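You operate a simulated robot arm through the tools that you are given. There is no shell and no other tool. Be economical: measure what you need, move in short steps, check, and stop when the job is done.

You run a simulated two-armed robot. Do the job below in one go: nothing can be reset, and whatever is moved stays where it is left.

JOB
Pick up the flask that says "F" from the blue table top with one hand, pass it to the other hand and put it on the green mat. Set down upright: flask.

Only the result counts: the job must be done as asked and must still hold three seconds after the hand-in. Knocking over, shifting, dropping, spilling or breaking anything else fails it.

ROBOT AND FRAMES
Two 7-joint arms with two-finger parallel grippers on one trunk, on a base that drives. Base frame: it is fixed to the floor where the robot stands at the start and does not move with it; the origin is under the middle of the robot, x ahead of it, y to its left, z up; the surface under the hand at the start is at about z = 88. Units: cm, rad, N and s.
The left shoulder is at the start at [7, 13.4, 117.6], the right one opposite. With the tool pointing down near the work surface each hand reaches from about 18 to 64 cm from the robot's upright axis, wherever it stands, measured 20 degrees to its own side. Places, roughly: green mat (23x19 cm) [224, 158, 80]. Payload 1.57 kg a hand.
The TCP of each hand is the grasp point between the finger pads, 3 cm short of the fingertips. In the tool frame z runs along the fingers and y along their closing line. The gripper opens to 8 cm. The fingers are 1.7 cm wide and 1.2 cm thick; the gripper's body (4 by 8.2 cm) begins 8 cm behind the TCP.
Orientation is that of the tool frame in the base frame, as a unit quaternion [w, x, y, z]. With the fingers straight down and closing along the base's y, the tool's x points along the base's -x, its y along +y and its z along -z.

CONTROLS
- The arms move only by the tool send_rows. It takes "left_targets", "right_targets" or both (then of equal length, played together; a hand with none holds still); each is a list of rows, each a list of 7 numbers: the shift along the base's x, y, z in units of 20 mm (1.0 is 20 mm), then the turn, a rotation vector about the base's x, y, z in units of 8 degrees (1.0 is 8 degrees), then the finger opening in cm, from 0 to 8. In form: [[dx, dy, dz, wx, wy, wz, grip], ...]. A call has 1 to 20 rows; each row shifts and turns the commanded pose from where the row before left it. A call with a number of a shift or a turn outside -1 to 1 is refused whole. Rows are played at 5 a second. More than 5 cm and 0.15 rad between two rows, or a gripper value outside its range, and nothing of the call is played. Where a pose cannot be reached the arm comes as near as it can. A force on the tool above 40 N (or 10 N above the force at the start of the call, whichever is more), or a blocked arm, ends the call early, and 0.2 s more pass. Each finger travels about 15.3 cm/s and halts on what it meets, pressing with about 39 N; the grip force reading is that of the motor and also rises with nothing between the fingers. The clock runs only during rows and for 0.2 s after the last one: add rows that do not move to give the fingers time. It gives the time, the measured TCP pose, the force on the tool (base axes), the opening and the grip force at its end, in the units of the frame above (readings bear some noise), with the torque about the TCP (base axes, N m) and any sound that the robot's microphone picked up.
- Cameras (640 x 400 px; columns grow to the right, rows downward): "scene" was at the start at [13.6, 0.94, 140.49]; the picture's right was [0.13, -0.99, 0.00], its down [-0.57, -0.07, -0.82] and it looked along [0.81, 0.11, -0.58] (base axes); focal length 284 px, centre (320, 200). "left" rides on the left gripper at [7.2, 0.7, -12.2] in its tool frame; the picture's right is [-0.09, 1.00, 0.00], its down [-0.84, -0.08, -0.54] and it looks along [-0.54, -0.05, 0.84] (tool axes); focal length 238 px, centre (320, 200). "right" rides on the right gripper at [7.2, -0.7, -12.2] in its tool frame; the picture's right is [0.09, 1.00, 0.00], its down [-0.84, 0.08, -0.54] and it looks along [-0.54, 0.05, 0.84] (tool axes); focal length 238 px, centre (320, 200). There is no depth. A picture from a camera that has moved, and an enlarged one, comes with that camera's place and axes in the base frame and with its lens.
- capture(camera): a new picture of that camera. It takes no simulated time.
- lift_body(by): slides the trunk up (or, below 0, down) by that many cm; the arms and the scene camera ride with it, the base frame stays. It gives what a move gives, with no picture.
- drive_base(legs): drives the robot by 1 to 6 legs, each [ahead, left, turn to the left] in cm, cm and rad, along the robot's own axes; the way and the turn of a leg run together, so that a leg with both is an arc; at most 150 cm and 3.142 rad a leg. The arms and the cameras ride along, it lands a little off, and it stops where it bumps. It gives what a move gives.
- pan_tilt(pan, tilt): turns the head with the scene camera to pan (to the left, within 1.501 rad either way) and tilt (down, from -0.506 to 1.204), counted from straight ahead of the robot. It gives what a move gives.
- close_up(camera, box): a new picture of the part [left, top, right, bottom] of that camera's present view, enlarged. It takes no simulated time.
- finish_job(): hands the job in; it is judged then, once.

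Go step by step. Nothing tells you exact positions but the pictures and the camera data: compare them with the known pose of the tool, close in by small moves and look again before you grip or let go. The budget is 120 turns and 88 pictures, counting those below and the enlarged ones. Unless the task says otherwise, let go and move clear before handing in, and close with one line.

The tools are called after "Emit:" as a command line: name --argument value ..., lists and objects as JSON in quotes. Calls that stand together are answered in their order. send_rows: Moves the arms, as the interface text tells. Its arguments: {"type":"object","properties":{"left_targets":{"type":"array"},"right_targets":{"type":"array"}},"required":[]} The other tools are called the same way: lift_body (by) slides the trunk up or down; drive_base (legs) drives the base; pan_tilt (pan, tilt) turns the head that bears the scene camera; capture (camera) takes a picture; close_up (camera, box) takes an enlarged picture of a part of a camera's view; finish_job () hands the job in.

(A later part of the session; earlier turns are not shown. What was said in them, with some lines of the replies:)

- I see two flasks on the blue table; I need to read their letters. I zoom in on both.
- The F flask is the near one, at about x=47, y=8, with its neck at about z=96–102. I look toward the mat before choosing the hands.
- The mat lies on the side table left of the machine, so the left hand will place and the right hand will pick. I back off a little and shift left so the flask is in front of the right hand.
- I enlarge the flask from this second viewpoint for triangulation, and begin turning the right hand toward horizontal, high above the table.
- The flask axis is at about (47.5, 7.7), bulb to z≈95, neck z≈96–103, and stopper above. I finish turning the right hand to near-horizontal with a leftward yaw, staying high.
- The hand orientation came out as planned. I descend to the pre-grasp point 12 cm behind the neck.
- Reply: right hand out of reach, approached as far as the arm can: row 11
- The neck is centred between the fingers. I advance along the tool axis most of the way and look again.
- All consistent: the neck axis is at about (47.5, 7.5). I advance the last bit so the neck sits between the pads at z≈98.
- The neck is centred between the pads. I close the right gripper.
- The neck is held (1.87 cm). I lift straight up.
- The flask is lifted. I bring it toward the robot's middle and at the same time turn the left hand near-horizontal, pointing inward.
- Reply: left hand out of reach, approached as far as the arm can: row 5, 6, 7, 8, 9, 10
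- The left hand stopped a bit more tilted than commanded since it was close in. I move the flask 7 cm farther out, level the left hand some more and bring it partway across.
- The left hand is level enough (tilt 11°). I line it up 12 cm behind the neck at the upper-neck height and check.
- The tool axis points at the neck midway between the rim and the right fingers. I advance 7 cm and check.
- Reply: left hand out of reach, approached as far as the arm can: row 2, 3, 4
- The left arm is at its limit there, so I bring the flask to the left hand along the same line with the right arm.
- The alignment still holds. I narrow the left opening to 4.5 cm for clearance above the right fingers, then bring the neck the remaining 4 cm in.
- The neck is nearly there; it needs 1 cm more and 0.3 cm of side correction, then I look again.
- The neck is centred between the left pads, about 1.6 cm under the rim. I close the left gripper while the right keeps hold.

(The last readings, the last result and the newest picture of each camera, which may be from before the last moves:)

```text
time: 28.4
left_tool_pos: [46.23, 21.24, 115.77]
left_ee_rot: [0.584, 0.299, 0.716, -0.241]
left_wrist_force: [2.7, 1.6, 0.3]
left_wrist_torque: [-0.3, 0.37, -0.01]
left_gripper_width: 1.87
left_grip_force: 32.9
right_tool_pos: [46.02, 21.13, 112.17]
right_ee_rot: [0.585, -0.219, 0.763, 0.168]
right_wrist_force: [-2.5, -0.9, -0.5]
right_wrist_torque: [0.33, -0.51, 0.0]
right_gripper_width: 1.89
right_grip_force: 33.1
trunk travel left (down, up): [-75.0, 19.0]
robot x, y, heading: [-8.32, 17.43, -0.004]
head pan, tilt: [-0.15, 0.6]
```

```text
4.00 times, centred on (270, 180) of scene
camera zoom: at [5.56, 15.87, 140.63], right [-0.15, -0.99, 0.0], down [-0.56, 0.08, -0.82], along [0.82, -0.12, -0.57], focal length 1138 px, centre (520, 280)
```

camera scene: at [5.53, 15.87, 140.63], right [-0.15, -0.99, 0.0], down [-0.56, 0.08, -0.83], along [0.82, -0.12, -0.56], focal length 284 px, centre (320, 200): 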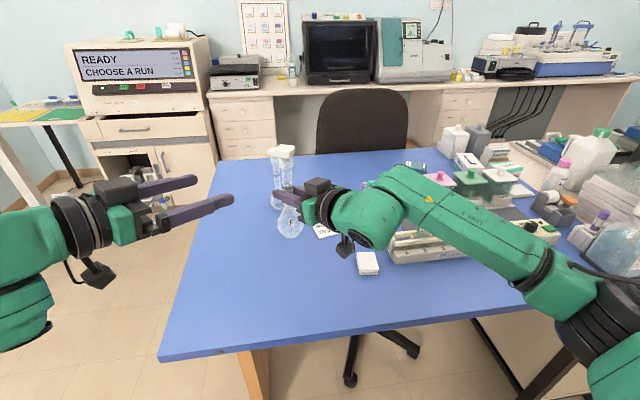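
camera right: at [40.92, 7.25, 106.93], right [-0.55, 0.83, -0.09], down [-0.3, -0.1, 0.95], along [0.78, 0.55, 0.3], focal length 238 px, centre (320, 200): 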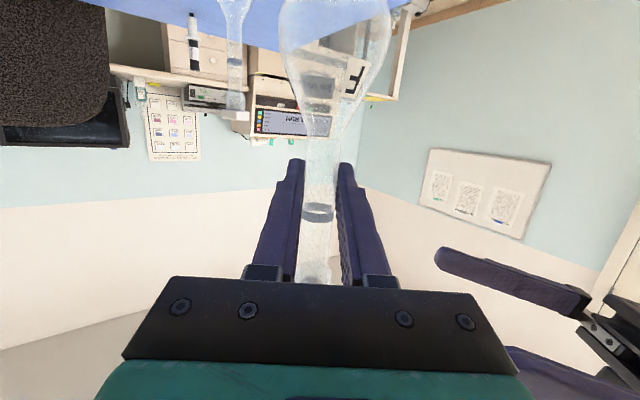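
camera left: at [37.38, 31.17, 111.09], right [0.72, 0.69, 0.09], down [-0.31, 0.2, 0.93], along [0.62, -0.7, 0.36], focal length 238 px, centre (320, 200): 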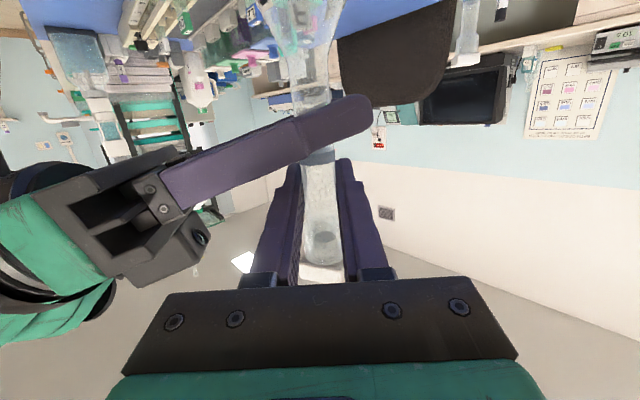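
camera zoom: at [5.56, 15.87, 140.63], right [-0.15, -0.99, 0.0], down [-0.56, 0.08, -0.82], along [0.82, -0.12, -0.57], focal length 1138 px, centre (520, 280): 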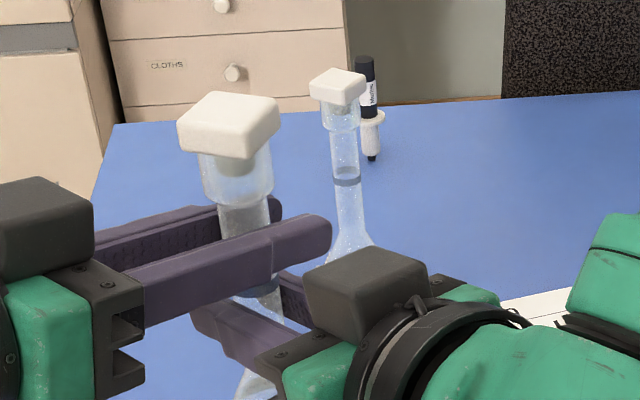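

Both hands hold it. I open the right hand partway and withdraw it along its own axis.

Emit:
send_rows --right_targets '[[0, 0, 0, 0, 0, 0, 2.8], [0, 0, 0, 0, 0, 0, 3.8], [0, 0, 0, 0, 0, 0, 4.6], [0, 0, 0, 0, 0, 0, 4.6]]'

Emit:
close_up --camera "scene" --box '[200, 130, 340, 260]'

```text
time: 29.4
left_tool_pos: [46.27, 21.24, 115.71]
left_ee_rot: [0.583, 0.3, 0.716, -0.241]
left_wrist_force: [0.0, 0.2, -0.2]
left_wrist_torque: [-0.01, -0.01, 0.01]
left_gripper_width: 1.86
left_grip_force: 32.8
right_tool_pos: [46.03, 21.12, 112.25]
right_ee_rot: [0.585, -0.219, 0.762, 0.169]
right_wrist_force: [-0.1, -0.8, -0.2]
right_wrist_torque: [0.02, 0.01, 0.01]
right_gripper_width: 4.6
right_grip_force: 0.0
trunk travel left (down, up): [-75.0, 19.0]
robot x, y, heading: [-7.8, 17.4, -0.005]
head pan, tilt: [-0.15, 0.6]
```

```text
3.08 times, centred on (270, 195) of scene
camera zoom: at [5.56, 15.87, 140.63], right [-0.15, -0.99, 0.0], down [-0.56, 0.08, -0.82], along [0.82, -0.12, -0.57], focal length 875 px, centre (474, 215)
```

zoom: 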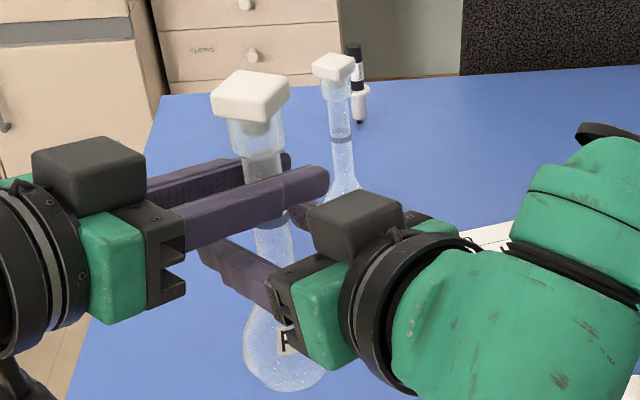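

The left hand alone carries the flask. I withdraw the right hand.

Emit:
send_rows --right_targets '[[-0.5, -0.31, 0.15, 0, 0, 0, 4.6], [-0.5, -0.31, 0.15, 0, 0, 0, 4.6], [-0.5, -0.31, 0.15, 0, 0, 0, 4.6], [-0.5, -0.31, 0.15, 0, 0, 0, 4.6], [-0.5, -0.31, 0.15, 0, 0, 0, 4.6]]'

Emit:
capture --camera "scene"

```text
time: 30.6
left_tool_pos: [46.22, 21.3, 115.76]
left_ee_rot: [0.584, 0.299, 0.716, -0.24]
left_wrist_force: [-0.7, -0.3, 0.9]
left_wrist_torque: [-0.02, -0.05, 0.02]
left_gripper_width: 1.86
left_grip_force: 32.8
right_tool_pos: [40.99, 17.96, 113.77]
right_ee_rot: [0.585, -0.218, 0.762, 0.168]
right_wrist_force: [0.2, -0.7, 0.4]
right_wrist_torque: [0.0, -0.01, -0.03]
right_gripper_width: 4.59
right_grip_force: 0.0
trunk travel left (down, up): [-75.0, 19.0]
robot x, y, heading: [-8.31, 17.38, -0.002]
head pan, tilt: [-0.15, 0.6]
```

```text
50 pictures are left
camera scene: at [5.5, 15.83, 140.63], right [-0.15, -0.99, 0.0], down [-0.56, 0.08, -0.83], along [0.82, -0.12, -0.56], focal length 284 px, centre (320, 200)
```

scene: 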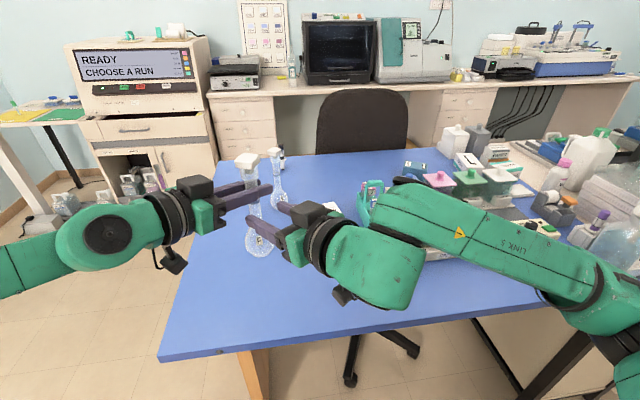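

I pull the right hand farther away and up.

Emit:
send_rows --right_targets '[[-0.5, -0.6, 0.3, 0, 0, 0, 4.6], [-0.5, -0.8, 0.5, 0, 0, 0, 4.6], [-0.3, -1, 0.6, 0, 0, 0, 4.6], [-0.3, -1, 0.6, 0, 0, 0, 4.6], [-0.3, -1, 0.6, 0, 0, 0, 4.6], [-0.3, -1, 0.6, 0, 0, 0, 4.6], [-0.3, -1, 0.6, 0, 0, 0, 4.6], [0, -1, 0.4, 0, 0, 0, 4.6]]'

Emit:
drive_base --legs '[[-20, 0, 0]]'

Emit:
pan_tilt --pan 0.7 --tilt 0.5

Emit:
capture --camera "scene"

```text
time: 32.4
left_tool_pos: [46.24, 21.27, 115.73]
left_ee_rot: [0.584, 0.299, 0.716, -0.24]
left_wrist_force: [0.4, -0.4, -0.3]
left_wrist_torque: [-0.01, -0.02, -0.02]
left_gripper_width: 1.86
left_grip_force: 33.3
right_tool_pos: [35.88, 3.07, 122.16]
right_ee_rot: [0.585, -0.219, 0.763, 0.168]
right_wrist_force: [0.6, -0.3, -0.1]
right_wrist_torque: [0.01, 0.03, -0.01]
right_gripper_width: 4.58
right_grip_force: 0.1
trunk travel left (down, up): [-75.0, 19.0]
robot x, y, heading: [-8.27, 17.38, -0.005]
head pan, tilt: [-0.15, 0.6]
```

```text
time: 34.0
left_tool_pos: [25.97, 21.31, 115.57]
left_ee_rot: [0.583, 0.299, 0.716, -0.241]
left_wrist_force: [0.4, 0.1, -1.4]
left_wrist_torque: [-0.01, -0.01, -0.02]
left_gripper_width: 1.84
left_grip_force: 33.3
right_tool_pos: [15.5, 3.06, 122.1]
right_ee_rot: [0.585, -0.219, 0.763, 0.169]
right_wrist_force: [-0.2, 0.1, 0.2]
right_wrist_torque: [-0.01, 0.02, 0.01]
right_gripper_width: 4.59
right_grip_force: 0.1
trunk travel left (down, up): [-75.0, 19.0]
robot x, y, heading: [-28.69, 17.41, 0.001]
head pan, tilt: [-0.15, 0.6]
```

```text
time: 35.2
left_tool_pos: [25.81, 21.33, 115.69]
left_ee_rot: [0.583, 0.299, 0.716, -0.24]
left_wrist_force: [-0.2, -1.0, -0.8]
left_wrist_torque: [-0.02, 0.03, -0.03]
left_gripper_width: 1.85
left_grip_force: 33.2
right_tool_pos: [15.5, 3.17, 122.14]
right_ee_rot: [0.586, -0.218, 0.762, 0.168]
right_wrist_force: [-0.1, 1.2, -0.2]
right_wrist_torque: [0.0, -0.02, 0.03]
right_gripper_width: 4.6
right_grip_force: 0.1
trunk travel left (down, up): [-75.0, 19.0]
robot x, y, heading: [-28.63, 17.28, 0.005]
head pan, tilt: [0.7, 0.499]
```

```text
49 pictures are left
camera scene: at [-16.69, 23.03, 141.54], right [0.64, -0.76, 0.0], down [-0.37, -0.31, -0.88], along [0.67, 0.57, -0.48], focal length 284 px, centre (320, 200)
```

scene: 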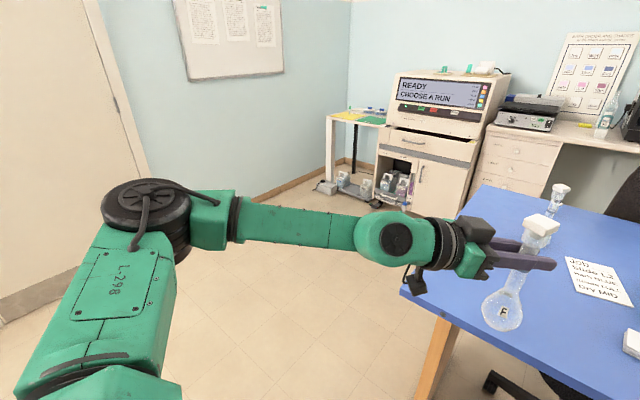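

The flask hangs upright in the left hand, and the way to the left is open floor. I drive left to the mat's line and then ahead, stopping well short to look.

Emit:
drive_base --legs '[[0, 138, 0], [120, 0, 0]]'

Emit:
pan_tilt --pan 0.0 --tilt 0.45

Emit:
capture --camera "scene"

```text
time: 47.8
left_tool_pos: [144.13, 160.67, 115.75]
left_ee_rot: [0.584, 0.298, 0.716, -0.239]
left_wrist_force: [-0.2, -0.8, -0.1]
left_wrist_torque: [0.01, 0.0, -0.01]
left_gripper_width: 1.83
left_grip_force: 32.6
right_tool_pos: [133.88, 142.4, 122.11]
right_ee_rot: [0.585, -0.22, 0.762, 0.169]
right_wrist_force: [-0.2, -0.1, -0.3]
right_wrist_torque: [0.0, -0.01, 0.0]
right_gripper_width: 4.59
right_grip_force: 0.1
trunk travel left (down, up): [-75.0, 19.0]
robot x, y, heading: [90.13, 156.83, 0.005]
head pan, tilt: [0.7, 0.499]
```

```text
time: 48.8
left_tool_pos: [144.3, 160.77, 115.73]
left_ee_rot: [0.584, 0.298, 0.716, -0.24]
left_wrist_force: [-0.4, -0.9, -1.2]
left_wrist_torque: [0.0, -0.06, 0.0]
left_gripper_width: 1.84
left_grip_force: 33.4
right_tool_pos: [133.86, 142.45, 122.23]
right_ee_rot: [0.585, -0.22, 0.763, 0.168]
right_wrist_force: [-0.2, -0.5, 0.1]
right_wrist_torque: [-0.02, 0.02, 0.0]
right_gripper_width: 4.59
right_grip_force: 0.0
trunk travel left (down, up): [-75.0, 19.0]
robot x, y, heading: [89.7, 156.63, 0.002]
head pan, tilt: [0.0, 0.45]
```

```text
48 pictures are left
camera scene: at [103.93, 156.45, 141.98], right [0.0, -1.0, 0.0], down [-0.44, 0.0, -0.9], along [0.9, 0.0, -0.44], focal length 284 px, centre (320, 200)
```

scene: 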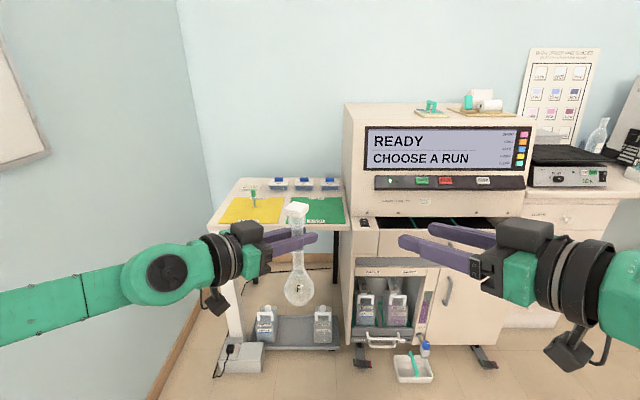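

The mat is ahead, right beside the machine, with a yellow mat and small items around it. I enlarge it to get its edges.

Emit:
close_up --camera "scene" --box '[200, 160, 380, 260]'

```text
3.56 times, centred on (290, 210) of scene
camera zoom: at [103.93, 156.45, 141.98], right [0.0, -1.0, 0.0], down [-0.44, 0.0, -0.9], along [0.9, 0.0, -0.44], focal length 1012 px, centre (427, 164)
```

zoom: 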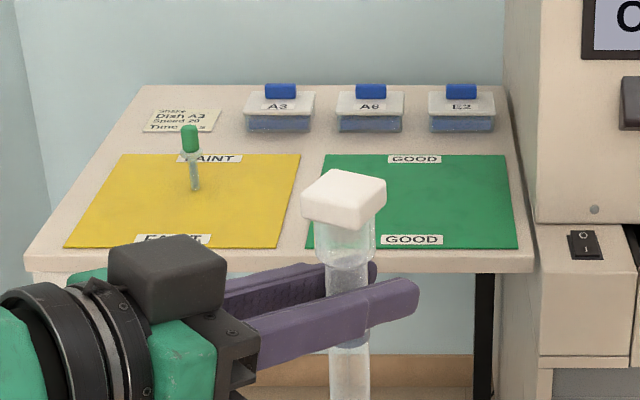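

I need a second viewpoint for the mat's true distance and height, so I drive 40 cm ahead and measure again.

Emit:
drive_base --legs '[[40, 0, 0]]'

Emit:
pan_tilt --pan 0.0 --tilt 0.65

Emit:
capture --camera "scene"

Emit:
close_up --camera "scene" --box '[160, 110, 400, 260]'

```text
time: 51.3
left_tool_pos: [183.81, 160.92, 115.79]
left_ee_rot: [0.585, 0.297, 0.716, -0.239]
left_wrist_force: [0.7, 0.9, -0.5]
left_wrist_torque: [-0.03, 0.01, 0.02]
left_gripper_width: 1.85
left_grip_force: 32.9
right_tool_pos: [173.57, 142.63, 122.25]
right_ee_rot: [0.585, -0.222, 0.762, 0.17]
right_wrist_force: [0.5, 0.0, -0.5]
right_wrist_torque: [0.03, 0.02, -0.01]
right_gripper_width: 4.61
right_grip_force: 0.0
trunk travel left (down, up): [-75.0, 19.0]
robot x, y, heading: [129.48, 156.75, 0.006]
head pan, tilt: [0.0, 0.45]
```

```text
time: 52.0
left_tool_pos: [184.0, 161.0, 115.68]
left_ee_rot: [0.584, 0.297, 0.717, -0.239]
left_wrist_force: [0.6, 0.3, 0.3]
left_wrist_torque: [0.0, -0.01, 0.02]
left_gripper_width: 1.83
left_grip_force: 33.0
right_tool_pos: [173.69, 142.79, 122.04]
right_ee_rot: [0.584, -0.222, 0.762, 0.17]
right_wrist_force: [0.1, -0.1, -0.2]
right_wrist_torque: [-0.01, 0.04, -0.02]
right_gripper_width: 4.6
right_grip_force: 0.1
trunk travel left (down, up): [-75.0, 19.0]
robot x, y, heading: [129.54, 156.95, 0.008]
head pan, tilt: [0.0, 0.649]
```

```text
46 pictures are left
camera scene: at [143.19, 156.68, 140.2], right [0.01, -1.0, 0.0], down [-0.6, 0.0, -0.8], along [0.8, 0.01, -0.6], focal length 284 px, centre (320, 200)
```

scene: 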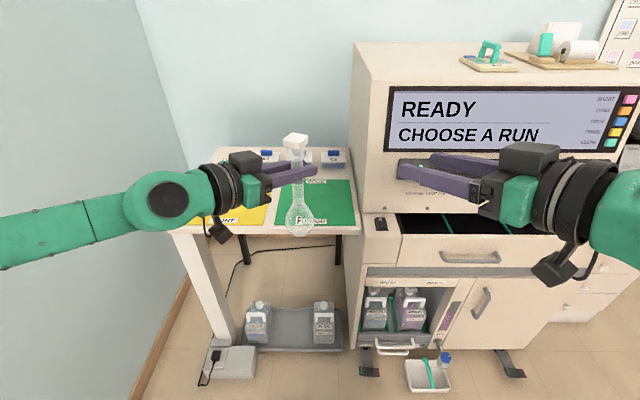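

```text
2.67 times, centred on (280, 185) of scene
camera zoom: at [143.19, 156.68, 140.2], right [0.01, -1.0, 0.0], down [-0.6, 0.0, -0.8], along [0.8, 0.01, -0.6], focal length 759 px, centre (427, 240)
```

zoom: 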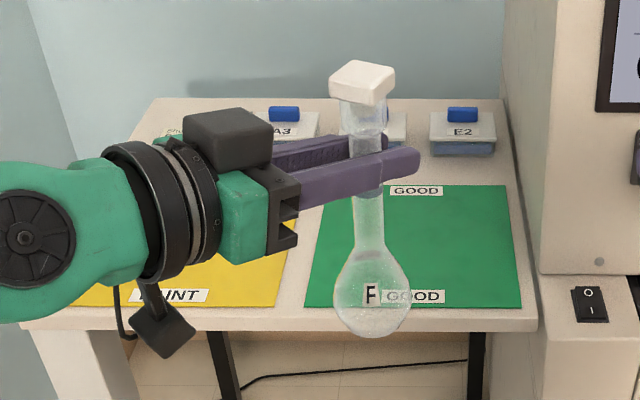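

The measurements agree with the mat centre at about (224, 158, 79–80). I tuck the right hand back first, then drive 30 cm closer.

Emit:
send_rows --right_targets '[[-0.7, -0.5, 0, 0, 0, 0, 4.6], [-0.7, -0.5, 0, 0, 0, 0, 4.6], [-0.7, -0.5, 0, 0, 0, 0, 4.6], [-0.7, -0.5, 0, 0, 0, 0, 4.6], [-0.7, -0.5, 0, 0, 0, 0, 4.6], [-0.7, -0.5, 0, 0, 0, 0, 4.6]]'

Emit:
drive_base --legs '[[30, -2, 0]]'

Emit:
pan_tilt --pan 0.0 --tilt 0.8

Emit:
capture --camera "scene"

```text
time: 53.4
left_tool_pos: [183.74, 160.96, 115.78]
left_ee_rot: [0.586, 0.297, 0.715, -0.239]
left_wrist_force: [-0.3, -0.3, -0.2]
left_wrist_torque: [0.02, 0.0, 0.01]
left_gripper_width: 1.84
left_grip_force: 32.7
right_tool_pos: [168.88, 139.61, 120.92]
right_ee_rot: [0.585, -0.203, 0.771, 0.149]
right_wrist_force: [-0.5, 0.3, -0.2]
right_wrist_torque: [-0.03, 0.02, -0.02]
right_gripper_width: 4.63
right_grip_force: 0.1
right hand out of reach, approached as far as the arm can: row 2, 3, 4, 5, 6
trunk travel left (down, up): [-75.0, 19.0]
robot x, y, heading: [129.4, 156.77, 0.006]
head pan, tilt: [0.0, 0.649]
```

```text
time: 55.5
left_tool_pos: [213.34, 159.24, 115.78]
left_ee_rot: [0.586, 0.296, 0.716, -0.238]
left_wrist_force: [-0.1, 0.3, 0.0]
left_wrist_torque: [0.02, 0.0, 0.0]
left_gripper_width: 1.82
left_grip_force: 32.7
right_tool_pos: [198.52, 137.89, 121.05]
right_ee_rot: [0.585, -0.204, 0.771, 0.15]
right_wrist_force: [0.0, 0.1, -0.3]
right_wrist_torque: [-0.01, 0.01, -0.01]
right_gripper_width: 4.6
right_grip_force: 0.0
trunk travel left (down, up): [-75.0, 19.0]
robot x, y, heading: [159.35, 155.17, 0.009]
head pan, tilt: [0.0, 0.649]
```

```text
time: 56.2
left_tool_pos: [213.56, 159.2, 115.69]
left_ee_rot: [0.584, 0.297, 0.717, -0.239]
left_wrist_force: [0.6, 0.8, -0.6]
left_wrist_torque: [-0.01, 0.01, 0.03]
left_gripper_width: 1.85
left_grip_force: 32.9
right_tool_pos: [198.71, 137.81, 120.91]
right_ee_rot: [0.585, -0.202, 0.771, 0.149]
right_wrist_force: [-0.5, -0.1, 0.1]
right_wrist_torque: [0.01, 0.02, 0.04]
right_gripper_width: 4.61
right_grip_force: 0.0
trunk travel left (down, up): [-75.0, 19.0]
robot x, y, heading: [159.38, 155.15, 0.007]
head pan, tilt: [0.0, 0.799]
```

```text
44 pictures are left
camera scene: at [172.21, 154.9, 138.94], right [0.01, -1.0, 0.0], down [-0.72, -0.01, -0.7], along [0.7, 0.0, -0.72], focal length 284 px, centre (320, 200)
```

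scene: 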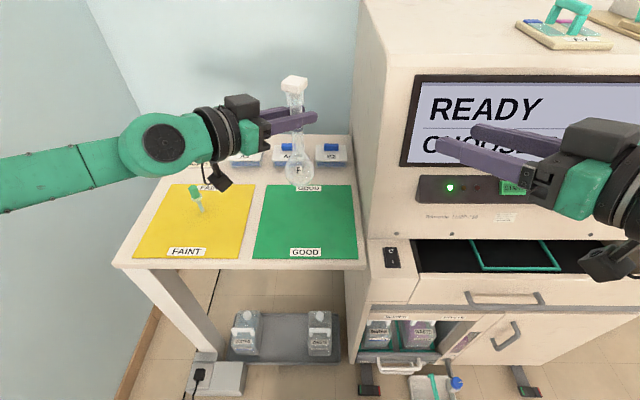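

The mat spans x≈210–236, y≈145.5–171.5. I extend the left arm 8.5 cm so the flask is above the mat's centre.

Emit:
send_rows --left_targets '[[0.6, -0.05, 0, 0, 0, 0, 1], [0.8, -0.07, 0, 0, 0, 0, 1], [0.8, -0.07, 0, 0, 0, 0, 1], [0.8, -0.07, 0, 0, 0, 0, 1], [0.8, -0.07, 0, 0, 0, 0, 1], [0.4, 0, 0, 0, 0, 0, 1], [0, 0, 0, 0, 0, 0, 1]]'

Emit:
lift_body --by -14

Emit:
capture --camera "scene"

Emit:
capture --camera "left"

```text
time: 57.8
left_tool_pos: [213.46, 159.32, 115.74]
left_ee_rot: [0.584, 0.297, 0.717, -0.239]
left_wrist_force: [-0.8, -0.4, -0.7]
left_wrist_torque: [0.03, -0.03, -0.02]
left_gripper_width: 1.84
left_grip_force: 32.8
left hand out of reach, approached as far as the arm can: row 1, 2, 3, 4, 5, 6
right_tool_pos: [198.52, 137.92, 120.88]
right_ee_rot: [0.585, -0.203, 0.771, 0.149]
right_wrist_force: [-0.7, 0.1, 1.2]
right_wrist_torque: [0.01, -0.02, -0.02]
right_gripper_width: 4.6
right_grip_force: 0.1
trunk travel left (down, up): [-75.0, 19.0]
robot x, y, heading: [159.63, 154.91, 0.008]
head pan, tilt: [0.0, 0.799]
```

```text
time: 59.4
left_tool_pos: [213.54, 159.12, 101.75]
left_ee_rot: [0.585, 0.297, 0.716, -0.238]
left_wrist_force: [-0.4, -0.3, -1.5]
left_wrist_torque: [-0.02, -0.01, 0.0]
left_gripper_width: 1.84
left_grip_force: 32.9
right_tool_pos: [198.56, 137.97, 107.07]
right_ee_rot: [0.585, -0.203, 0.771, 0.15]
right_wrist_force: [-0.3, -0.2, -0.2]
right_wrist_torque: [-0.02, 0.03, 0.0]
right_gripper_width: 4.59
right_grip_force: 0.1
trunk travel left (down, up): [-61.0, 33.0]
robot x, y, heading: [159.16, 154.84, 0.003]
head pan, tilt: [0.0, 0.799]
```

```text
43 pictures are left
camera scene: at [172.13, 154.9, 124.95], right [0.01, -1.0, 0.0], down [-0.72, -0.01, -0.7], along [0.7, 0.0, -0.72], focal length 284 px, centre (320, 200)
```

scene: 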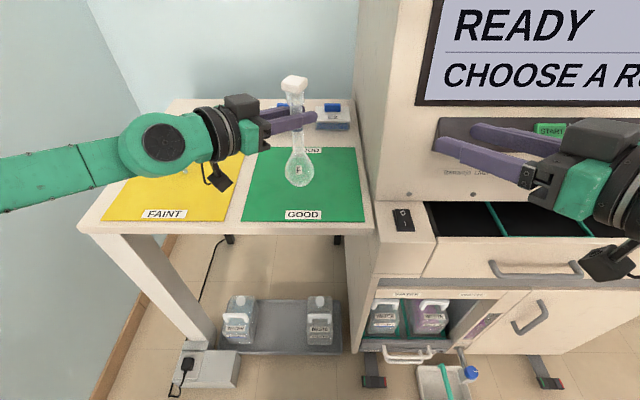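

```text
42 pictures are left
camera left: at [204.53, 169.08, 97.1], right [0.71, 0.69, 0.1], down [-0.31, 0.2, 0.93], along [0.63, -0.69, 0.36], focal length 238 px, centre (320, 200)
```

left: 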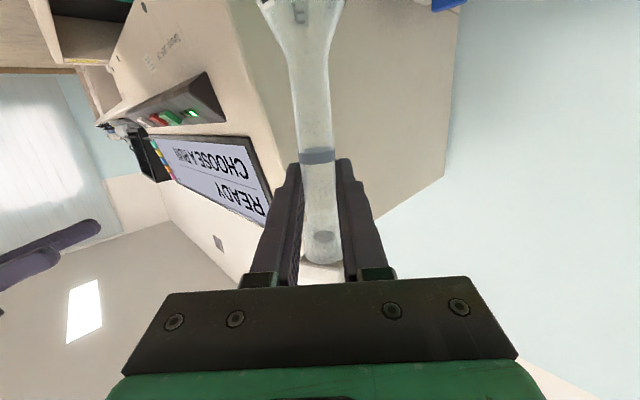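

The left arm is at its reach limit in that direction, so the base must bring it the last 8 cm. First I turn the right hand downward so its fingers stay clear of the machine.

Emit:
send_rows --right_targets '[[0, -0.1, 0.2, -0.45, 0.85, 0, 4.6], [0, -0.1, 0.2, -0.45, 0.85, 0, 4.6], [0, -0.1, 0.2, -0.45, 0.85, 0, 4.6], [-0.2, -0.1, 0.2, -0.45, 0.85, 0, 4.6], [-0.3, -0.1, 0.2, -0.45, 0.85, 0, 4.6], [-0.3, -0.1, 0.2, -0.45, 0.85, 0, 4.6], [-0.3, -0.1, 0.2, -0.45, 0.85, 0, 4.6], [-0.3, 0, 0, 0, 0, 0, 4.6], [-0.3, 0, 0, 0, 0, 0, 4.6], [-0.3, 0, 0, 0, 0, 0, 4.6]]'

Emit:
capture --camera "scene"

```text
time: 61.6
left_tool_pos: [213.36, 159.24, 101.65]
left_ee_rot: [0.584, 0.297, 0.717, -0.238]
left_wrist_force: [-0.1, -0.4, 0.0]
left_wrist_torque: [0.0, 0.01, 0.02]
left_gripper_width: 1.85
left_grip_force: 32.9
right_tool_pos: [194.61, 136.51, 109.8]
right_ee_rot: [0.17, -0.245, 0.953, 0.051]
right_wrist_force: [-0.2, 0.2, 0.6]
right_wrist_torque: [0.02, -0.01, -0.02]
right_gripper_width: 4.62
right_grip_force: 0.0
trunk travel left (down, up): [-61.0, 33.0]
robot x, y, heading: [159.41, 154.8, 0.006]
head pan, tilt: [0.0, 0.799]
```

```text
41 pictures are left
camera scene: at [172.12, 154.9, 124.94], right [0.01, -1.0, 0.0], down [-0.72, -0.01, -0.7], along [0.7, 0.0, -0.72], focal length 284 px, centre (320, 200)
```

scene: 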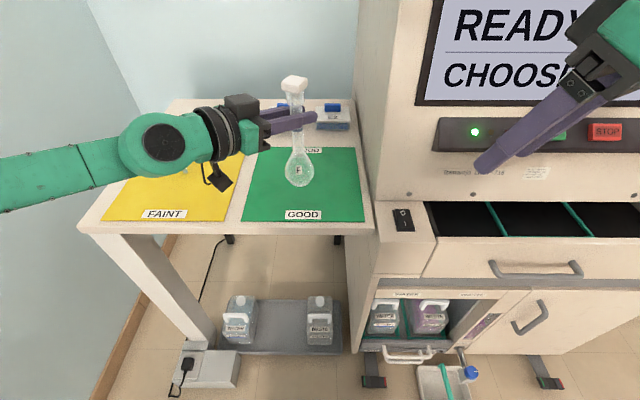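

The right hand now points down. I pull it back 6 cm more, then creep forward with the base 8 cm.

Emit:
send_rows --right_targets '[[-0.75, 0, 0, 0, 0, 0, 4.6], [-0.75, 0, 0, 0, 0, 0, 4.6], [-0.75, 0, 0, 0, 0, 0, 4.6], [-0.75, 0, 0, 0, 0, 0, 4.6]]'

Emit:
drive_base --legs '[[8, -0.5, 0]]'

Emit:
capture --camera "scene"

```text
time: 62.6
left_tool_pos: [213.42, 159.3, 101.84]
left_ee_rot: [0.585, 0.296, 0.717, -0.238]
left_wrist_force: [0.4, -0.2, -0.8]
left_wrist_torque: [0.0, 0.02, -0.01]
left_gripper_width: 1.86
left_grip_force: 32.9
right_tool_pos: [188.74, 136.38, 109.67]
right_ee_rot: [0.17, -0.245, 0.953, 0.051]
right_wrist_force: [0.4, 0.5, -0.1]
right_wrist_torque: [0.02, 0.0, 0.01]
right_gripper_width: 4.59
right_grip_force: 0.1
trunk travel left (down, up): [-61.0, 33.0]
robot x, y, heading: [159.09, 154.94, 0.007]
head pan, tilt: [0.0, 0.799]
```

```text
time: 63.7
left_tool_pos: [221.67, 158.8, 101.62]
left_ee_rot: [0.585, 0.297, 0.716, -0.239]
left_wrist_force: [-0.2, 0.0, -0.7]
left_wrist_torque: [0.02, -0.01, 0.0]
left_gripper_width: 1.83
left_grip_force: 33.0
right_tool_pos: [196.72, 136.09, 109.72]
right_ee_rot: [0.17, -0.244, 0.953, 0.05]
right_wrist_force: [0.5, 0.6, 0.2]
right_wrist_torque: [0.02, 0.02, 0.0]
right_gripper_width: 4.61
right_grip_force: 0.1
trunk travel left (down, up): [-61.0, 33.0]
robot x, y, heading: [167.46, 154.84, 0.004]
head pan, tilt: [0.0, 0.799]
```

```text
40 pictures are left
camera scene: at [180.21, 154.45, 124.94], right [0.01, -1.0, 0.0], down [-0.72, 0.0, -0.7], along [0.7, 0.0, -0.72], focal length 284 px, centre (320, 200)
```

scene: 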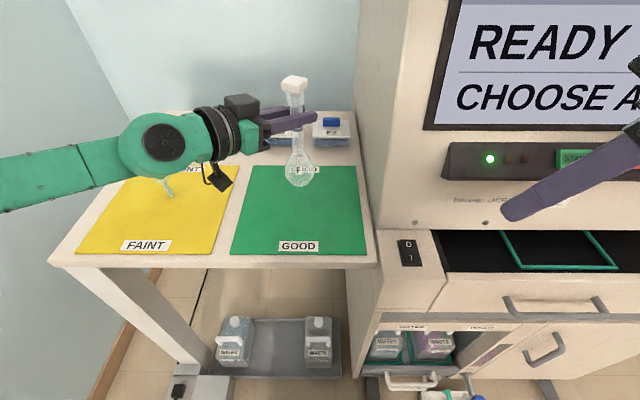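

The flask hangs over the mat's middle, bottom about 8 cm above it. I lower the trunk 6 cm and look.

Emit:
lift_body --by -6

Emit:
capture --camera "scene"

Emit:
close_up --camera "scene" --box '[180, 70, 380, 220]'

```text
time: 64.7
left_tool_pos: [221.56, 158.82, 95.72]
left_ee_rot: [0.585, 0.297, 0.716, -0.239]
left_wrist_force: [0.4, 0.9, 0.6]
left_wrist_torque: [-0.02, 0.03, -0.03]
left_gripper_width: 1.85
left_grip_force: 33.0
right_tool_pos: [196.74, 136.05, 103.75]
right_ee_rot: [0.171, -0.244, 0.953, 0.051]
right_wrist_force: [-0.3, 1.4, 0.0]
right_wrist_torque: [0.01, 0.02, -0.02]
right_gripper_width: 4.6
right_grip_force: 0.1
trunk travel left (down, up): [-55.0, 39.0]
robot x, y, heading: [167.24, 154.45, 0.008]
head pan, tilt: [0.0, 0.799]
```

```text
39 pictures are left
camera scene: at [180.19, 154.45, 118.94], right [0.01, -1.0, 0.0], down [-0.72, 0.0, -0.7], along [0.7, 0.0, -0.72], focal length 284 px, centre (320, 200)
```

scene: 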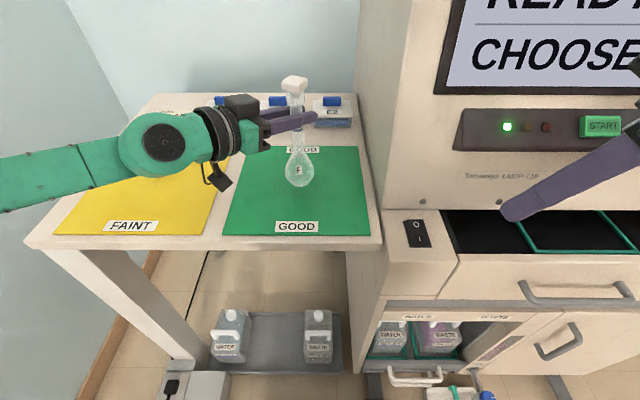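

```text
2.67 times, centred on (280, 145) of scene
camera zoom: at [180.19, 154.45, 118.94], right [0.01, -1.0, 0.0], down [-0.72, 0.0, -0.7], along [0.7, 0.0, -0.72], focal length 759 px, centre (427, 347)
```

zoom: 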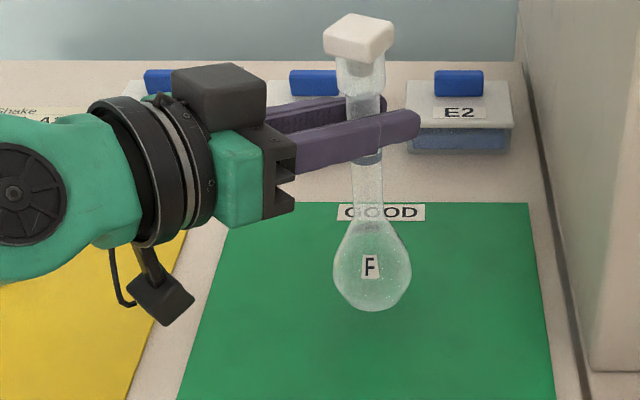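

The bottom should be about 2 cm over the mat. I lower in small steps watching the wrist force.

Emit:
lift_body --by -1.4

Emit:
lift_body --by -0.4

Emit:
close_up --camera "scene" --box '[180, 70, 380, 220]'

```text
time: 65.3
left_tool_pos: [221.59, 158.71, 94.32]
left_ee_rot: [0.584, 0.298, 0.717, -0.238]
left_wrist_force: [-0.7, -0.2, -0.8]
left_wrist_torque: [-0.03, 0.01, 0.03]
left_gripper_width: 1.85
left_grip_force: 32.8
right_tool_pos: [196.77, 135.98, 102.31]
right_ee_rot: [0.171, -0.244, 0.953, 0.051]
right_wrist_force: [-0.4, -0.2, -0.6]
right_wrist_torque: [0.03, -0.02, 0.01]
right_gripper_width: 4.58
right_grip_force: 0.0
trunk travel left (down, up): [-53.6, 40.4]
robot x, y, heading: [166.68, 154.56, 0.003]
head pan, tilt: [0.0, 0.799]
```

```text
time: 65.8
left_tool_pos: [221.58, 158.77, 93.94]
left_ee_rot: [0.585, 0.297, 0.716, -0.239]
left_wrist_force: [0.9, 0.6, -1.4]
left_wrist_torque: [-0.07, 0.0, 0.05]
left_gripper_width: 1.82
left_grip_force: 33.3
right_tool_pos: [196.63, 136.07, 101.9]
right_ee_rot: [0.169, -0.245, 0.953, 0.051]
right_wrist_force: [0.7, -0.9, 0.6]
right_wrist_torque: [0.0, 0.01, 0.04]
right_gripper_width: 4.58
right_grip_force: 0.1
trunk travel left (down, up): [-53.2, 40.8]
robot x, y, heading: [167.24, 154.46, 0.002]
head pan, tilt: [0.0, 0.799]
```

```text
2.67 times, centred on (280, 145) of scene
camera zoom: at [180.2, 154.45, 117.14], right [0.01, -1.0, 0.0], down [-0.72, 0.0, -0.7], along [0.7, 0.0, -0.72], focal length 759 px, centre (427, 347)
```

zoom: 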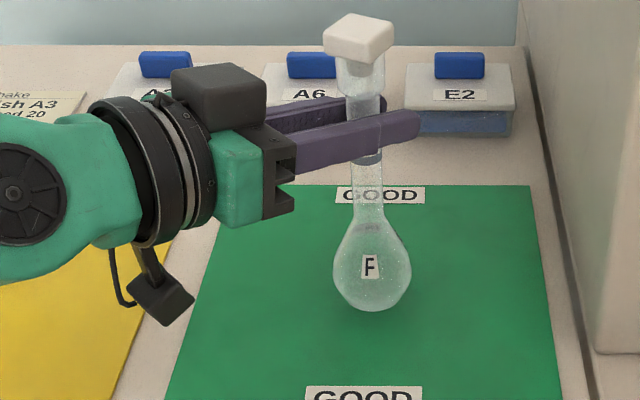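

No contact yet; I continue in 3 mm steps.

Emit:
lift_body --by -0.3

Emit:
lift_body --by -0.2

```text
time: 66.4
left_tool_pos: [221.58, 158.69, 93.66]
left_ee_rot: [0.584, 0.297, 0.716, -0.239]
left_wrist_force: [-0.7, 0.0, -0.9]
left_wrist_torque: [0.03, 0.01, -0.02]
left_gripper_width: 1.86
left_grip_force: 32.8
right_tool_pos: [196.75, 135.96, 101.7]
right_ee_rot: [0.17, -0.245, 0.953, 0.05]
right_wrist_force: [-0.6, -0.4, 0.2]
right_wrist_torque: [-0.01, -0.01, -0.01]
right_gripper_width: 4.58
right_grip_force: 0.1
trunk travel left (down, up): [-52.9, 41.1]
robot x, y, heading: [167.26, 154.5, 0.005]
head pan, tilt: [0.0, 0.799]
```

```text
time: 66.9
left_tool_pos: [221.64, 158.76, 93.48]
left_ee_rot: [0.585, 0.297, 0.716, -0.238]
left_wrist_force: [0.3, -0.2, -1.3]
left_wrist_torque: [-0.01, 0.04, 0.0]
left_gripper_width: 1.85
left_grip_force: 33.0
right_tool_pos: [196.69, 136.09, 101.45]
right_ee_rot: [0.17, -0.245, 0.953, 0.05]
right_wrist_force: [1.3, -0.3, 0.0]
right_wrist_torque: [0.03, 0.02, -0.02]
right_gripper_width: 4.59
right_grip_force: 0.0
trunk travel left (down, up): [-52.7, 41.3]
robot x, y, heading: [167.21, 154.82, 0.006]
head pan, tilt: [0.0, 0.799]
```

Still no contact force; I keep going in small steps.

Emit:
lift_body --by -0.2

Emit:
lift_body --by -0.2

Emit:
close_up --camera "scene" --box '[240, 110, 340, 190]'

```text
time: 67.4
left_tool_pos: [221.54, 158.8, 93.25]
left_ee_rot: [0.584, 0.298, 0.716, -0.24]
left_wrist_force: [0.4, 0.3, -0.7]
left_wrist_torque: [0.01, 0.02, -0.02]
left_gripper_width: 1.85
left_grip_force: 33.0
right_tool_pos: [196.82, 135.97, 101.25]
right_ee_rot: [0.171, -0.244, 0.953, 0.05]
right_wrist_force: [-0.6, -0.1, 0.5]
right_wrist_torque: [0.01, 0.02, -0.01]
right_gripper_width: 4.57
right_grip_force: 0.1
trunk travel left (down, up): [-52.5, 41.5]
robot x, y, heading: [167.62, 154.75, 0.007]
head pan, tilt: [0.0, 0.799]
```

```text
time: 67.9
left_tool_pos: [221.53, 158.7, 93.09]
left_ee_rot: [0.585, 0.297, 0.716, -0.239]
left_wrist_force: [-0.2, 0.0, 1.3]
left_wrist_torque: [-0.05, 0.0, 0.0]
left_gripper_width: 1.82
left_grip_force: 33.0
right_tool_pos: [196.79, 136.02, 100.98]
right_ee_rot: [0.171, -0.244, 0.953, 0.05]
right_wrist_force: [0.0, 0.0, 0.2]
right_wrist_torque: [0.02, 0.04, 0.0]
right_gripper_width: 4.58
right_grip_force: 0.1
trunk travel left (down, up): [-52.3, 41.7]
robot x, y, heading: [167.1, 154.87, 0.003]
head pan, tilt: [0.0, 0.799]
```

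```text
5.00 times, centred on (290, 150) of scene
camera zoom: at [180.17, 154.44, 116.25], right [0.01, -1.0, 0.0], down [-0.72, 0.0, -0.7], along [0.7, 0.0, -0.72], focal length 1422 px, centre (470, 450)
```

zoom: 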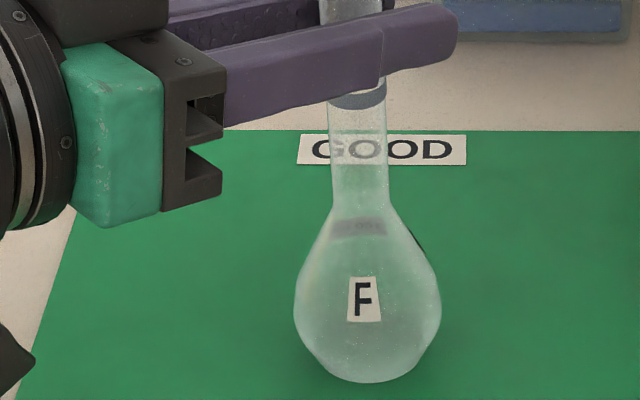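

Possibly touching now; another two small steps will confirm.

Emit:
lift_body --by -0.15

Emit:
send_rows --left_targets '[[0, 0, 0, 0, 0, 0, 1]]'

```text
time: 68.4
left_tool_pos: [221.48, 158.92, 93.14]
left_ee_rot: [0.586, 0.297, 0.715, -0.238]
left_wrist_force: [0.7, 0.7, 7.5]
left_wrist_torque: [-0.1, -0.11, -0.01]
left_gripper_width: 1.85
left_grip_force: 32.4
right_tool_pos: [196.53, 136.01, 100.94]
right_ee_rot: [0.171, -0.244, 0.953, 0.051]
right_wrist_force: [0.1, 0.0, 0.2]
right_wrist_torque: [-0.02, 0.0, 0.01]
right_gripper_width: 4.61
right_grip_force: 0.1
trunk travel left (down, up): [-52.2, 41.8]
robot x, y, heading: [167.22, 154.94, 0.003]
head pan, tilt: [0.0, 0.799]
```

```text
time: 68.8
left_tool_pos: [221.51, 158.82, 93.04]
left_ee_rot: [0.586, 0.297, 0.716, -0.238]
left_wrist_force: [2.1, -1.6, 10.7]
left_wrist_torque: [-0.22, -0.22, 0.03]
left_gripper_width: 1.84
left_grip_force: 32.8
right_tool_pos: [196.65, 135.97, 101.14]
right_ee_rot: [0.171, -0.245, 0.953, 0.051]
right_wrist_force: [0.2, -0.3, 0.9]
right_wrist_torque: [-0.01, 0.01, -0.02]
right_gripper_width: 4.63
right_grip_force: 0.0
trunk travel left (down, up): [-52.2, 41.8]
robot x, y, heading: [167.26, 154.72, 0.005]
head pan, tilt: [0.0, 0.799]
```

The flask is standing on the mat (about 10 N upward). I ease off a hair and open the left gripper slowly.

Emit:
lift_body --by 0.1

Emit:
send_rows --left_targets '[[0, 0, 0, 0, 0, 0, 2.1], [0, 0, 0, 0, 0, 0, 2.6], [0, 0, 0, 0, 0, 0, 3.4], [0, 0, 0, 0, 0, 0, 4.6], [0, 0, 0, 0, 0, 0, 6], [0, 0, 0, 0, 0, 0, 6]]'

Emit:
capture --camera "left"

Emit:
close_up --camera "scene" --box '[180, 70, 380, 220]'

```text
time: 69.3
left_tool_pos: [221.42, 158.83, 93.1]
left_ee_rot: [0.586, 0.297, 0.715, -0.239]
left_wrist_force: [1.9, 1.6, 9.7]
left_wrist_torque: [0.05, -0.38, 0.06]
left_gripper_width: 1.85
left_grip_force: 32.8
right_tool_pos: [196.68, 135.95, 100.99]
right_ee_rot: [0.171, -0.244, 0.953, 0.051]
right_wrist_force: [-0.5, 0.6, 0.2]
right_wrist_torque: [-0.02, 0.01, 0.01]
right_gripper_width: 4.63
right_grip_force: 0.1
trunk travel left (down, up): [-52.3, 41.7]
robot x, y, heading: [167.57, 154.91, 0.01]
head pan, tilt: [0.0, 0.799]
```

```text
time: 70.7
left_tool_pos: [221.58, 158.92, 92.98]
left_ee_rot: [0.585, 0.297, 0.716, -0.239]
left_wrist_force: [-0.4, 0.1, -0.3]
left_wrist_torque: [0.0, 0.01, 0.01]
left_gripper_width: 6.0
left_grip_force: 0.1
right_tool_pos: [196.77, 136.1, 101.03]
right_ee_rot: [0.172, -0.245, 0.953, 0.052]
right_wrist_force: [0.8, 0.0, 0.3]
right_wrist_torque: [0.0, 0.02, 0.04]
right_gripper_width: 4.6
right_grip_force: 0.0
trunk travel left (down, up): [-52.3, 41.7]
robot x, y, heading: [167.07, 154.79, 0.006]
head pan, tilt: [0.0, 0.799]
```

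```text
35 pictures are left
camera left: at [212.61, 168.59, 88.35], right [0.71, 0.69, 0.1], down [-0.31, 0.2, 0.93], along [0.62, -0.69, 0.36], focal length 238 px, centre (320, 200)
```

left: 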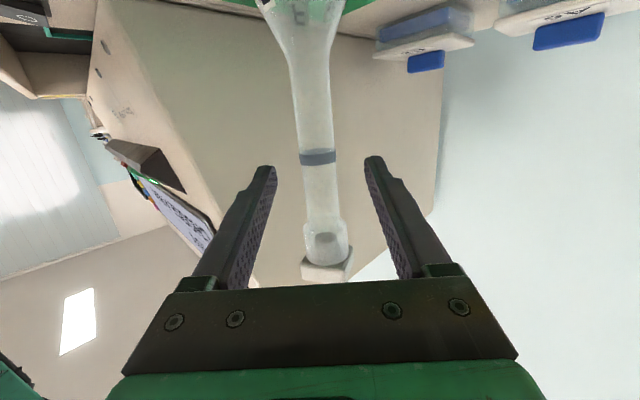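

```text
2.67 times, centred on (280, 145) of scene
camera zoom: at [180.19, 154.45, 116.19], right [0.01, -1.0, 0.0], down [-0.72, 0.0, -0.7], along [0.7, 0.0, -0.72], focal length 759 px, centre (427, 347)
```

zoom: 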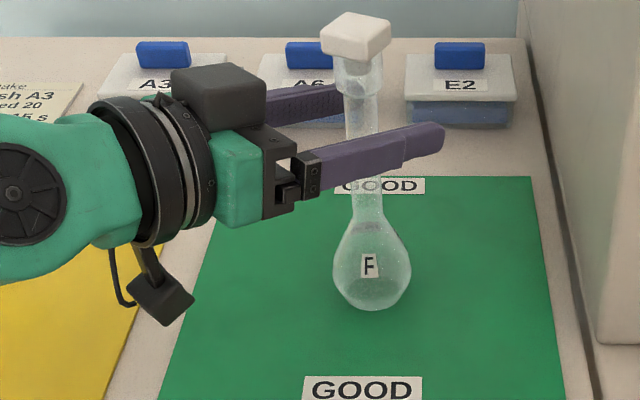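

The flask stands free and upright. I back the hand out along its own axis with a diagonal base move.

Emit:
drive_base --legs '[[-7, 7, 0]]'

Emit:
capture --camera "scene"

```text
time: 71.9
left_tool_pos: [214.55, 165.73, 93.03]
left_ee_rot: [0.585, 0.297, 0.716, -0.239]
left_wrist_force: [-0.3, 0.2, -0.1]
left_wrist_torque: [-0.03, 0.01, -0.01]
left_gripper_width: 6.02
left_grip_force: 0.0
right_tool_pos: [189.74, 143.01, 101.01]
right_ee_rot: [0.171, -0.244, 0.953, 0.051]
right_wrist_force: [0.5, 0.0, 0.7]
right_wrist_torque: [-0.01, -0.03, -0.03]
right_gripper_width: 4.6
right_grip_force: 0.0
trunk travel left (down, up): [-52.3, 41.7]
robot x, y, heading: [160.12, 161.12, 0.007]
head pan, tilt: [0.0, 0.799]
```

```text
33 pictures are left
camera scene: at [173.16, 161.5, 116.2], right [0.01, -1.0, 0.0], down [-0.72, 0.0, -0.7], along [0.7, 0.0, -0.72], focal length 284 px, centre (320, 200)
```

scene: 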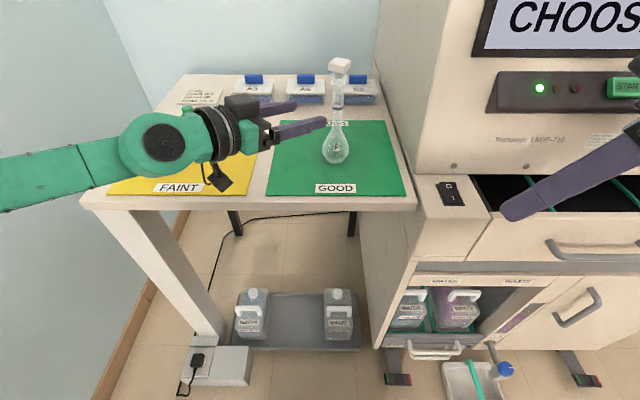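

The hand is clear and the flask still stands. I back straight away from the table.

Emit:
drive_base --legs '[[-30, 0, 0]]'

Emit:
close_up --camera "scene" --box '[180, 20, 460, 200]'

```text
time: 74.0
left_tool_pos: [184.13, 165.95, 92.82]
left_ee_rot: [0.587, 0.294, 0.717, -0.236]
left_wrist_force: [0.2, -0.5, 1.7]
left_wrist_torque: [-0.01, 0.01, 0.02]
left_gripper_width: 6.02
left_grip_force: 0.1
right_tool_pos: [159.58, 143.07, 100.95]
right_ee_rot: [0.171, -0.249, 0.952, 0.051]
right_wrist_force: [0.0, -0.1, -0.4]
right_wrist_torque: [-0.01, 0.0, 0.03]
right_gripper_width: 4.58
right_grip_force: 0.1
trunk travel left (down, up): [-52.3, 41.7]
robot x, y, heading: [129.58, 161.45, 0.019]
head pan, tilt: [0.0, 0.799]
```

```text
2.22 times, centred on (320, 110) of scene
camera zoom: at [142.77, 161.29, 116.2], right [0.01, -1.0, 0.0], down [-0.72, -0.01, -0.7], along [0.7, 0.01, -0.72], focal length 632 px, centre (320, 400)
```

zoom: 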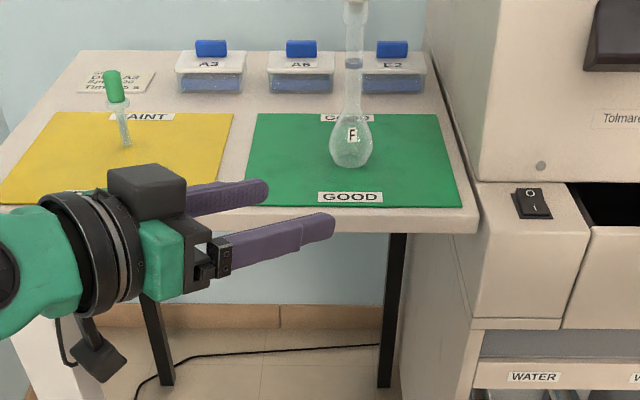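

The flask stands upright on the green mat, both hands are clear, and nothing else was disturbed. I hand the job in.

Emit:
finish_job

```text
The job is handed in.
```

The F flask was picked up with the right hand, passed to the left, and set upright near the middle of the green mat; I saw nothing else moved or knocked over, and the job is handed in.
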